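You operate a simulated robot arm through the tools that you are given. There is no shell and no other tool. Be economical: measure what you need, move in short steps, check, and stop when the job is done.

You are at the controls of a simulated robot arm. One attempt, no reset.

## Task
Fetch the blue cap and set it on the white send card on the packing table top.

It is judged by the outcome, as a careful person would: the job done as asked, and still so three seconds after it is handed in. It fails if anything else is knocked over, pushed out of place, dropped, spilled or broken. Lids that push on must go on centred and level and be pressed home; caps that screw on are set level and turned clockwise until they are tight.

## Robot
A 6-joint arm with a two-finger parallel gripper, fixed in place. Base frame: the origin is at the foot of the arm, x ahead of it, y to its left, z up; the work surface is at about z = 0. Lengths are in cm, angles in degrees, forces in N, time in s.
With the tool pointing down near the work surface it reaches from about 16 to 42 cm from the base axis. Its first joint turns from -66.0 to 66.0 degrees. Payload 1.57 kg.
Tool frame: the origin (TCP) lies between the finger pads and is the grasp point; the fingertips stand 3 cm ahead of it; z points along the fingers, y is the line along which they close. The gripper opens to 8 cm. The fingers are 1.7 cm wide and 1.2 cm thick; the gripper's body (4 by 8.2 cm) begins 8 cm behind the TCP.
Orientation is that of the tool frame in the base frame, as a unit quaternion [x, y, z, w]. With the fingers straight down and closing along the base's y, the tool's x points along the base's -x, its y along +y and its z along -z.

## Interface
- The arm moves only by the tool play_rows. Its argument "targets" is a list of rows, each a list of 4 numbers: the shift along the tool's x, y, z in m, then the turn about the tool's z in degrees. In form: [[dx, dy, dz, twist], ...]. A call has 1 to 10 rows; each row shifts and turns the commanded pose from where the row before left it, along the tool's axes as they then stand. "gripper" is the finger opening in m, from 0 to 0.08, set as the call begins (left out, the last holds). A row lasts 0.2 s, in which the tool goes at most 5 cm and 8.6 degrees; a call with a longer step from one row to the next is refused whole, and so is a gripper value outside its range. Where a pose cannot be reached the arm comes as near as it can. A force on the tool above 40 N (or 10 N above the force at the start of the call, whichever is more), or a blocked arm, ends the call early, and 0.2 s more pass. Each finger travels about 15.3 cm/s and halts on what it meets, pressing with about 23 N; the grip force reading is that of the motor and also rises with nothing between the fingers. The clock runs only during rows and for 0.2 s after the last one: add rows that do not move to give the fingers time. It gives the time, the measured TCP pose, the force on the tool (base axes), the opening and the grip force at its end, in the units of the frame above (readings bear some noise), and new pictures: "views" is both (left out), scene, wrist or none.
- Cameras (640 x 400 px; columns grow to the right, rows downward): "scene" is fixed at [6.28, -34.87, 42.55]; the picture's right is [0.64, -0.76, 0.00], its down [-0.50, -0.42, -0.75] and it looks along [0.58, 0.49, -0.66] (base axes); focal length 343 px, centre (320, 200). "wrist" rides on the gripper at [7.2, -0.7, -12.2] in the tool frame; the picture's right is [0.09, 1.00, 0.00], its down [-0.84, 0.08, -0.54] and it looks along [-0.54, 0.05, 0.84] (tool axes); focal length 238 px, centre (320, 200). There is no depth. A picture from a camera that has moved, and an enlarged one, comes with that camera's place and axes in the base frame and with its lens. The place of the scene camera against the robot may be out by one fixed shift of up to 1.8 cm in any direction.
- inspect(camera, box): a new picture of the part [left, top, right, bottom] of that camera's present view, enlarged. It takes no simulated time.
- close_job(): hands the job in; it is judged then, once.

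Go step by step. Nothing tells you positions but the pictures and the camera data: compare them with the known pose of the tool, close in by small moves and look again before you grip or let go. The budget is 90 turns and 170 pictures, counting those below and the enlarged ones. Unless the task says otherwise, let go and move clear before handing in, and close with one line.

The tools are called after "Emit:" as name(argument=value, ...) on one line, values as JSON. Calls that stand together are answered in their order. play_rows: Moves the arm, as the interface text tells. Its arguments: {"type":"object","properties":{"targets":{"type":"array"},"gripper":{"type":"number"},"views":{"type":"string","enum":["both","scene","wrist","none"]}},"required":["targets"]} The other tools are called the same way: inspect (camera, box) takes an enlarged picture of a part of a camera's view; close_job () hands the job in.

At the start:

```text
time_s: 0.0
tcp_pos: [26.21, -15.75, 20.67]
orientation: [0.0, 1.0, 0.0, 0.0]
ft_force: [-0.3, 0.3, -0.2]
width: 8.0
gripper_force: 0.1
```

scene: 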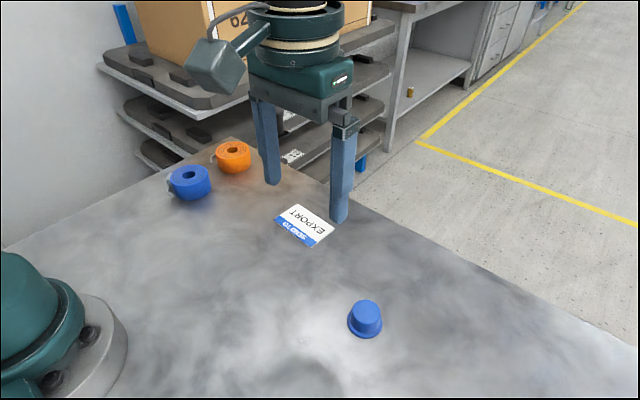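
wrist: 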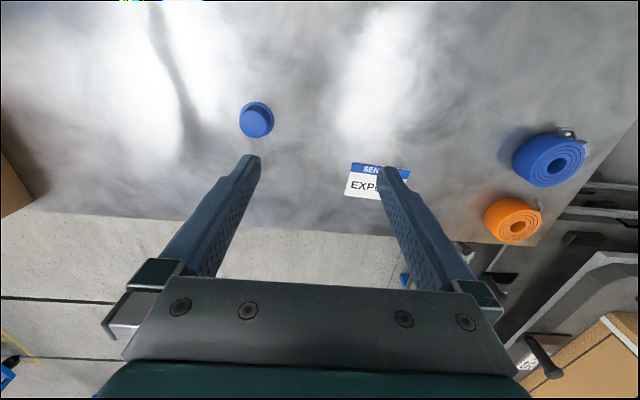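

I see the blue cap near (27.4, -23.8) and the white card near (36, -5.7). I'll look closer at both before moving.

Emit:
inspect(camera="scene", box=[326, 280, 406, 350])

Emit:
inspect(camera="wrist", box=[220, 80, 300, 150])

Emit:
inspect(camera="scene", box=[255, 190, 355, 260])

```text
5.71 times, centred on (366, 315) of scene
camera zoom: at [6.28, -34.87, 42.55], right [0.64, -0.76, 0.0], down [-0.5, -0.42, -0.75], along [0.58, 0.49, -0.66], focal length 1959 px, centre (57, -457)
```

zoom: 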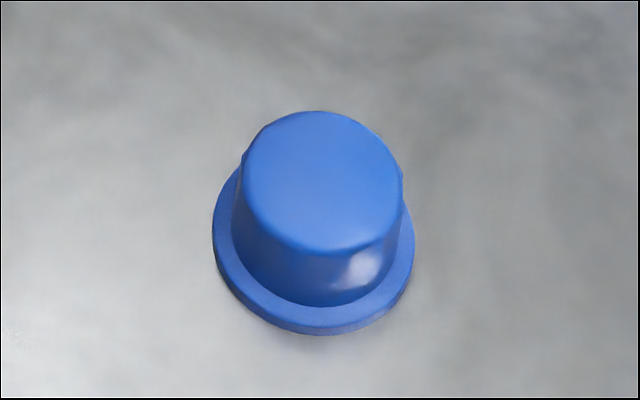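

```text
5.71 times, centred on (260, 115) of wrist
camera zoom: at [18.97, -16.28, 32.71], right [-0.09, 1.0, 0.0], down [0.84, 0.08, 0.54], along [0.54, 0.05, -0.84], focal length 1362 px, centre (663, 686)
```

zoom: 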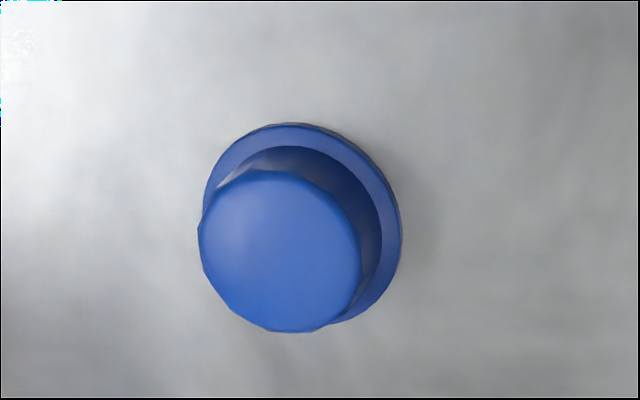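

```text
5.71 times, centred on (305, 225) of scene
camera zoom: at [6.28, -34.87, 42.55], right [0.64, -0.76, 0.0], down [-0.5, -0.42, -0.75], along [0.58, 0.49, -0.66], focal length 1959 px, centre (406, 57)
```

zoom: 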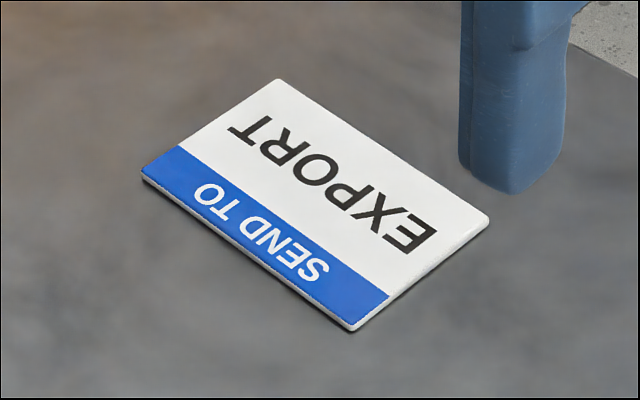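

The cap is a flanged cup about 4.7 cm wide and 2.5 cm high, centred near (27.85, -23.95). I move over it first, then check.

Emit:
play_rows(targets=[[-0.0055, -0.0273, 0.0, 0], [-0.0055, -0.0273, 0.0, 0], [-0.0054, -0.0274, 0.0, 0], [0, 0, 0.035, 0], [0, 0, 0.035, 0], [0, 0, 0.035, 0], [0, 0, 0, 0]], gripper=0.08)

```text
time_s: 1.6
tcp_pos: [27.79, -23.75, 10.05]
orientation: [0.001, 1.0, 0.0, 0.0]
ft_force: [-0.2, -0.1, -0.2]
width: 8.01
gripper_force: 0.2
camera wrist: at [20.6, -24.42, 22.16], right [-0.09, 1.0, 0.0], down [0.84, 0.08, 0.54], along [0.54, 0.05, -0.84], focal length 238 px, centre (320, 200)
```

scene: 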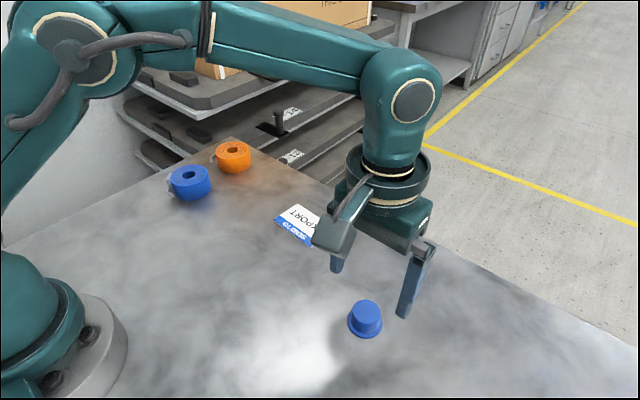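
wrist: 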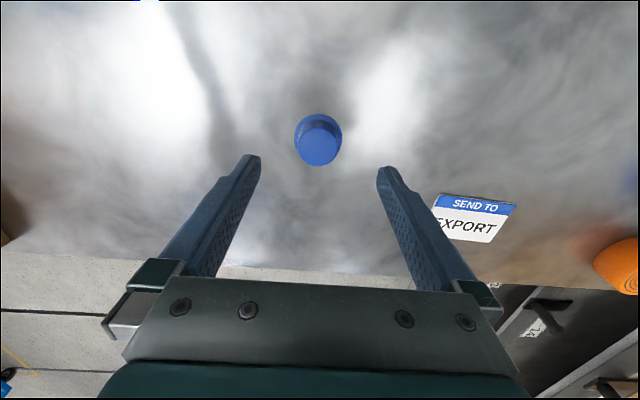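

The cap top measures (27.86, -23.93), consistent with the first estimate. I lower with a small y correction, stopping with the fingertips just above the flange.

Emit:
play_rows(targets=[[-0.0005, -0.002, 0.02, 0], [0, 0, 0.02, 0], [0, 0, 0.0205, 0], [0, 0, 0, 0]])

Emit:
inspect(camera="scene", box=[310, 240, 450, 350])

```text
time_s: 2.6
tcp_pos: [27.74, -24.14, 3.94]
orientation: [0.001, 1.0, 0.0, 0.0]
ft_force: [1.0, 0.6, 1.1]
width: 7.99
gripper_force: 0.0
camera wrist: at [20.62, -24.72, 16.13], right [-0.09, 1.0, 0.0], down [0.84, 0.08, 0.54], along [0.54, 0.05, -0.84], focal length 238 px, centre (320, 200)
```

scene: 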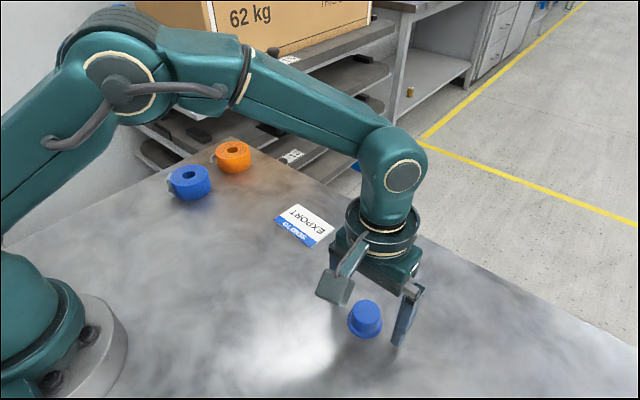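
wrist: 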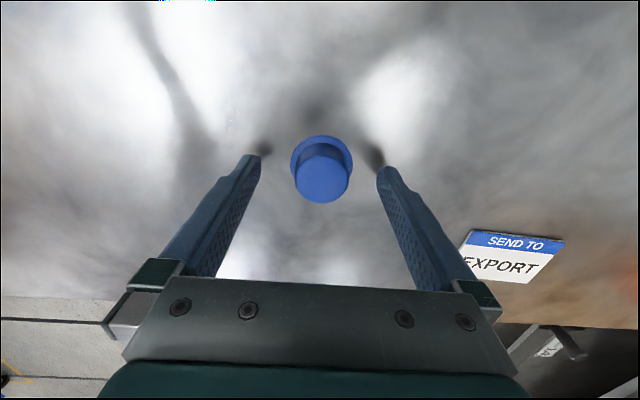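

```text
3.64 times, centred on (380, 295) of scene
camera zoom: at [6.28, -34.87, 42.55], right [0.64, -0.76, 0.0], down [-0.5, -0.42, -0.75], along [0.58, 0.49, -0.66], focal length 1246 px, centre (102, -146)
```

zoom: 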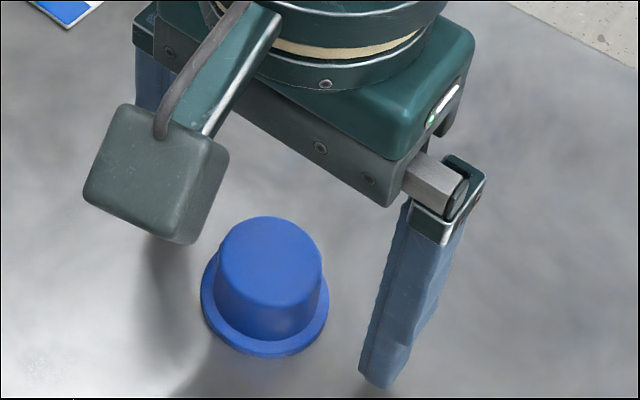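

The fingers straddle the cap, with it about centred. I close on it.

Emit:
play_rows(targets=[[0, 0.001, 0, 0], [0, 0, 0, 0], [0, 0, 0, 0], [0, 0, 0, 0]], gripper=0.0)

Emit:
inspect(camera="scene", box=[310, 240, 450, 350])

```text
time_s: 3.6
tcp_pos: [27.77, -23.99, 4.17]
orientation: [0.001, 1.0, 0.0, 0.001]
ft_force: [-0.3, -0.3, 1.1]
width: 3.74
gripper_force: 22.5
camera wrist: at [20.63, -24.63, 16.17], right [-0.09, 1.0, 0.0], down [0.84, 0.08, 0.54], along [0.54, 0.05, -0.84], focal length 238 px, centre (320, 200)
```

scene: 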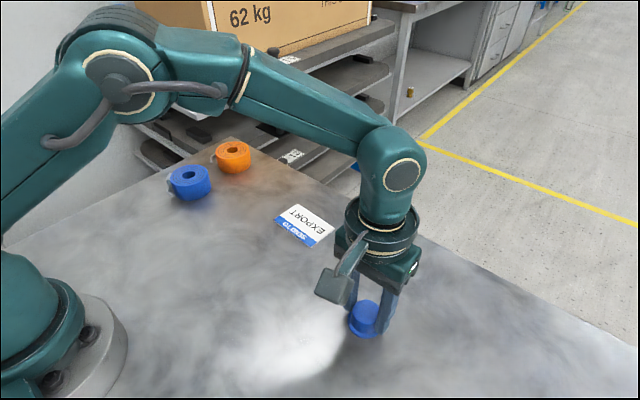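
wrist: 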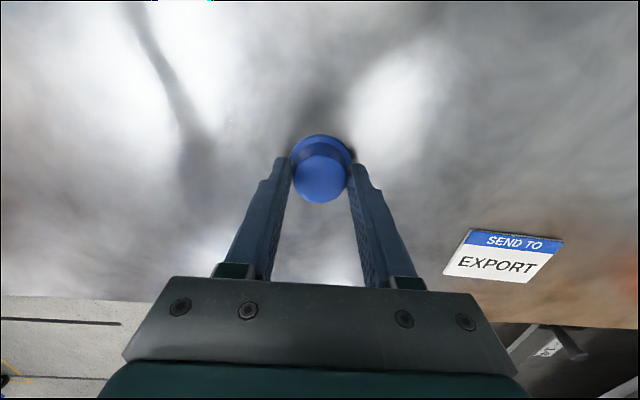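

```text
3.64 times, centred on (380, 295) of scene
camera zoom: at [6.28, -34.87, 42.55], right [0.64, -0.76, 0.0], down [-0.5, -0.42, -0.75], along [0.58, 0.49, -0.66], focal length 1246 px, centre (102, -146)
```

zoom: 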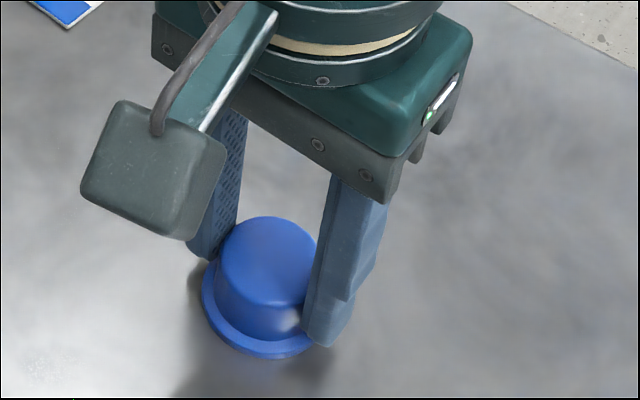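

The grip holds at 3.74 cm opening. I lift and check that the cap comes along.

Emit:
play_rows(targets=[[0, 0, -0.01, 0], [0, 0, -0.02, 0], [0, 0, -0.03, 0], [0, 0, 0, 0]])

```text
time_s: 4.6
tcp_pos: [27.88, -23.97, 10.05]
orientation: [0.001, 1.0, 0.0, 0.0]
ft_force: [0.3, -0.1, -0.3]
width: 3.69
gripper_force: 23.1
camera wrist: at [20.66, -24.56, 22.16], right [-0.09, 1.0, 0.0], down [0.84, 0.08, 0.54], along [0.54, 0.05, -0.84], focal length 238 px, centre (320, 200)
```

scene: 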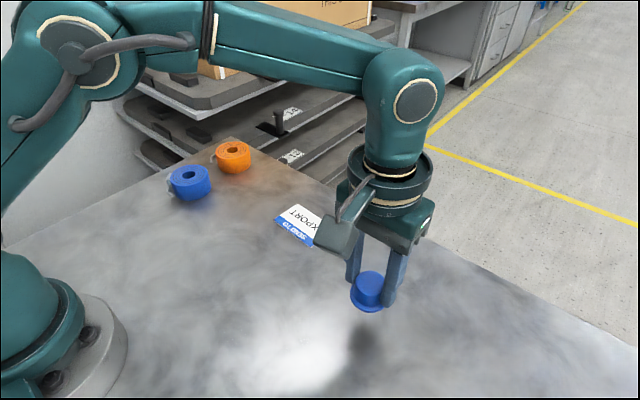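
wrist: 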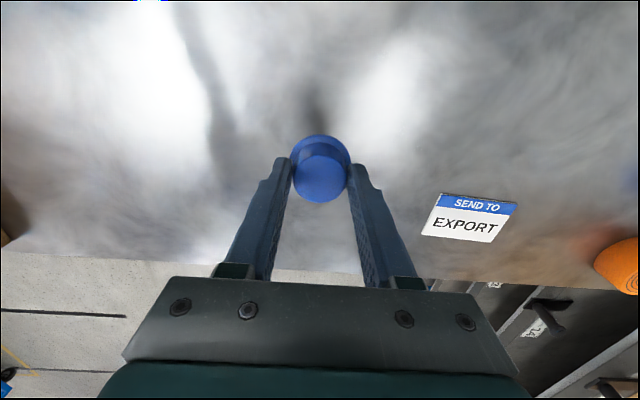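

The cap is held and level. I carry it at this height over the card, near (35.7, -6.0).

Emit:
play_rows(targets=[[-0.0098, 0.0225, 0, 0], [-0.0098, 0.0225, 0, 0], [-0.0098, 0.0225, 0, 0], [-0.0098, 0.0225, 0, 0], [-0.0098, 0.0225, 0, 0], [-0.0098, 0.0225, 0, 0], [-0.0098, 0.0225, 0, 0], [-0.0098, 0.0225, 0, 0], [0, 0, 0, 0], [0, 0, 0, 0]])

```text
time_s: 6.8
tcp_pos: [35.75, -5.91, 10.31]
orientation: [0.001, 1.0, 0.0, 0.0]
ft_force: [-1.5, 0.4, 0.4]
width: 3.69
gripper_force: 22.9
camera wrist: at [28.5, -6.54, 22.23], right [-0.09, 1.0, 0.0], down [0.84, 0.08, 0.54], along [0.54, 0.05, -0.84], focal length 238 px, centre (320, 200)
```

scene: 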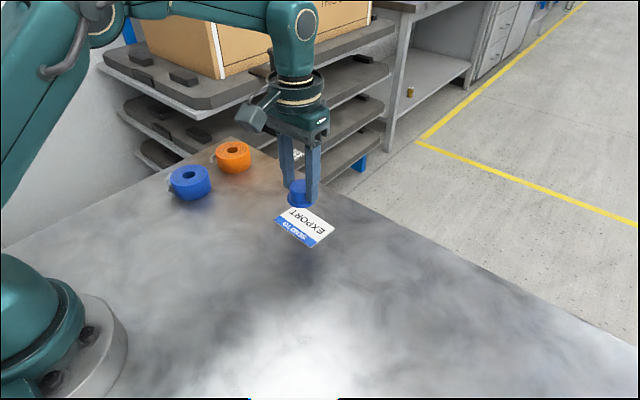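
wrist: 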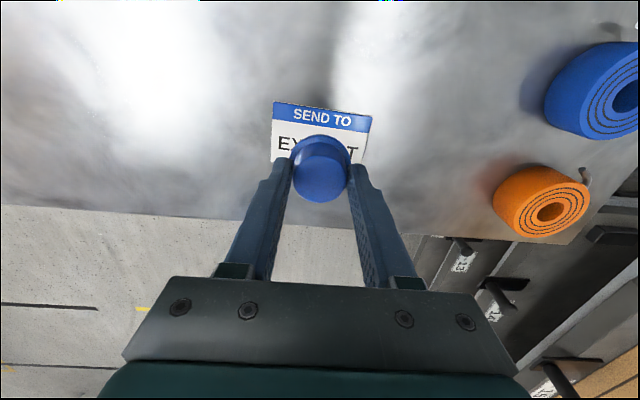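

The cap hovers over the card, whose centre I put at (35.9, -6.0). I nudge x and come down to just above contact, then look.

Emit:
play_rows(targets=[[-0.0017, 0, 0.015, 0], [0, 0, 0.015, 0], [0, 0, 0.012, 0], [0, 0, 0.008, 0], [0, 0, 0, 0], [0, 0, 0, 0]])

Emit:
inspect(camera="scene", box=[255, 165, 355, 260])

Emit:
inspect(camera="wrist", box=[240, 90, 400, 210])

```text
time_s: 8.2
tcp_pos: [35.8, -6.12, 5.12]
orientation: [0.002, 1.0, 0.0, 0.0]
ft_force: [0.5, 0.0, 0.9]
width: 3.68
gripper_force: 22.7
camera wrist: at [28.7, -6.61, 17.18], right [-0.09, 1.0, 0.0], down [0.84, 0.08, 0.54], along [0.54, 0.05, -0.84], focal length 238 px, centre (320, 200)
```

scene: 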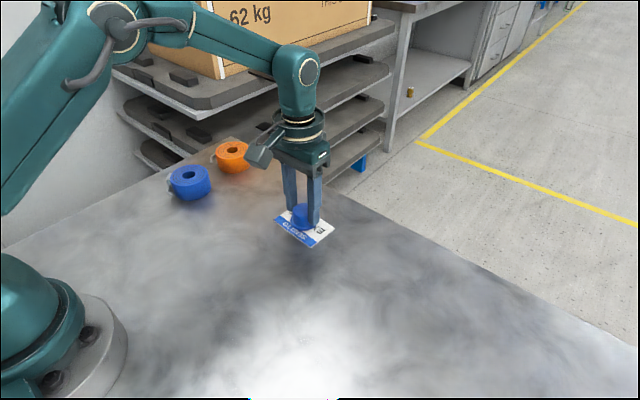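
wrist: 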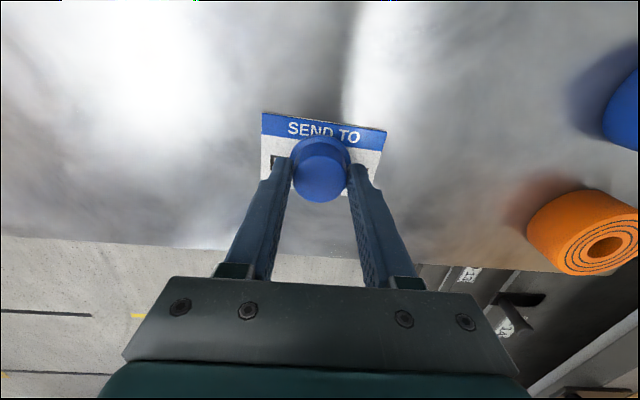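

```text
4.21 times, centred on (305, 212) of scene
camera zoom: at [6.28, -34.87, 42.55], right [0.64, -0.76, 0.0], down [-0.5, -0.42, -0.75], along [0.58, 0.49, -0.66], focal length 1443 px, centre (383, 147)
```

zoom: 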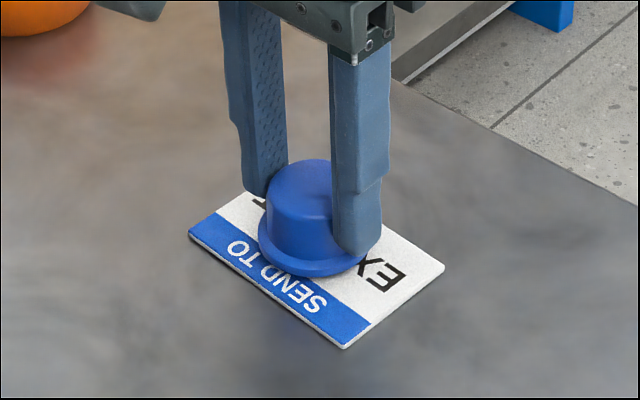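

```text
3.33 times, centred on (320, 150) of wrist
camera zoom: at [28.7, -6.61, 17.18], right [-0.09, 1.0, 0.0], down [0.84, 0.08, 0.54], along [0.54, 0.05, -0.84], focal length 794 px, centre (320, 367)
```

zoom: 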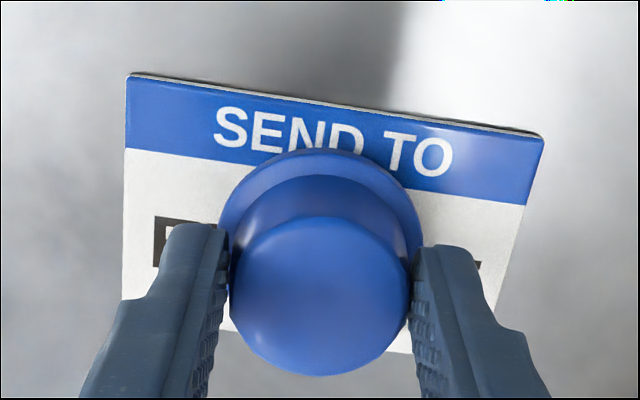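

The cap is centred on the card with about half a centimetre spare on both long sides. I lower slowly to contact.

Emit:
play_rows(targets=[[0, 0, 0.003, 0], [0, 0, 0.002, 0], [0, 0, 0.001, 0], [0, 0, 0, 0]], views="none")

Emit:
inspect(camera="scene", box=[275, 185, 335, 250])

```text
time_s: 9.2
tcp_pos: [35.9, -5.94, 4.61]
orientation: [0.001, 1.0, 0.0, 0.0]
ft_force: [0.1, -0.7, 4.4]
width: 3.67
gripper_force: 22.9
```

```text
6.15 times, centred on (305, 218) of scene
camera zoom: at [6.28, -34.87, 42.55], right [0.64, -0.76, 0.0], down [-0.5, -0.42, -0.75], along [0.58, 0.49, -0.66], focal length 2109 px, centre (412, 92)
```

zoom: 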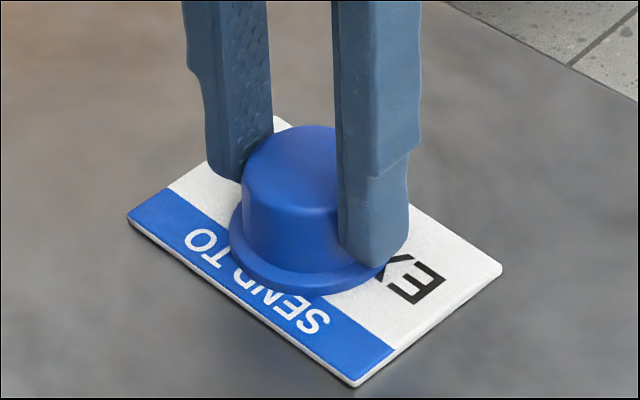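

A 4.4 N upward force and the picture both say the cap rests on the card. I let go, a little at first.

Emit:
play_rows(targets=[[0, 0, 0, 0], [0, 0, 0, 0]], gripper=0.044, views="none")

Emit:
play_rows(targets=[[0, 0, 0, 0], [0, 0, 0, 0], [0, 0, 0, 0]], gripper=0.07, views="wrist")

Emit:
inspect(camera="scene", box=[275, 185, 335, 250])

```text
time_s: 9.8
tcp_pos: [35.86, -6.02, 4.56]
orientation: [0.001, 1.0, 0.0, -0.001]
ft_force: [0.3, 0.6, -0.4]
width: 4.39
gripper_force: 0.1
```

```text
time_s: 10.6
tcp_pos: [35.85, -5.95, 4.54]
orientation: [0.001, 1.0, 0.0, 0.0]
ft_force: [-0.5, -0.4, 0.1]
width: 7.03
gripper_force: 0.1
camera wrist: at [28.69, -6.57, 16.56], right [-0.09, 1.0, 0.0], down [0.84, 0.08, 0.54], along [0.54, 0.05, -0.84], focal length 238 px, centre (320, 200)
```

wrist: 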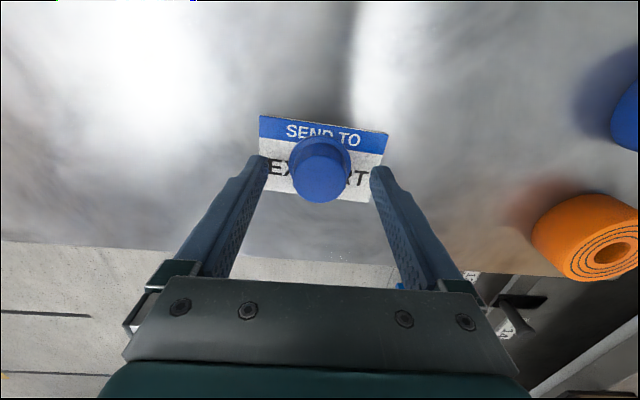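

```text
6.15 times, centred on (305, 218) of scene
camera zoom: at [6.28, -34.87, 42.55], right [0.64, -0.76, 0.0], down [-0.5, -0.42, -0.75], along [0.58, 0.49, -0.66], focal length 2109 px, centre (412, 92)
```

zoom: 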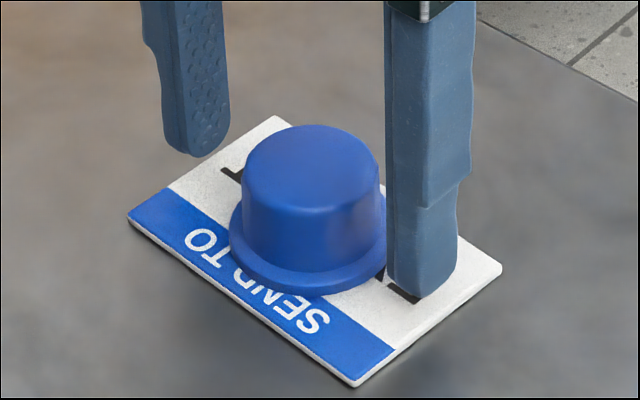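

The cap stands level on the card and the fingers are clear of it. I raise the arm straight up.

Emit:
play_rows(targets=[[0, 0, -0.015, 0], [0, 0, -0.025, 0], [0, 0, -0.03, 0], [0, 0, -0.03, 0], [0, 0, 0, 0], [0, 0, 0, 0]])

```text
time_s: 12.0
tcp_pos: [35.94, -5.99, 14.46]
orientation: [0.001, 1.0, 0.0, 0.0]
ft_force: [-0.2, 0.4, 1.1]
width: 6.99
gripper_force: 0.2
camera wrist: at [28.68, -6.6, 26.55], right [-0.09, 1.0, 0.0], down [0.84, 0.08, 0.54], along [0.54, 0.05, -0.84], focal length 238 px, centre (320, 200)
```

scene: 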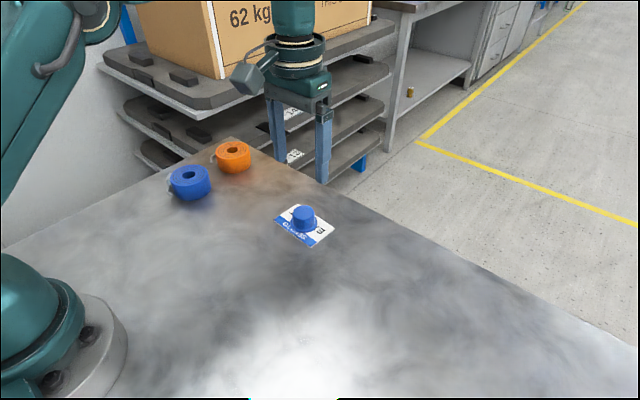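
wrist: 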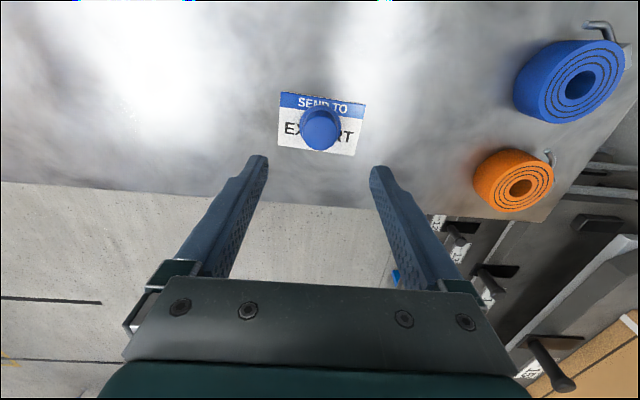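

The cap rests centred on the card, the arm is clear and nothing else has moved, so I hand the job in.

Emit:
close_job()

```text
The job is handed in.
```

The blue cap is sitting upright in the middle of the white send card; the gripper has let go and moved clear, nothing else was disturbed, and the job is handed in.
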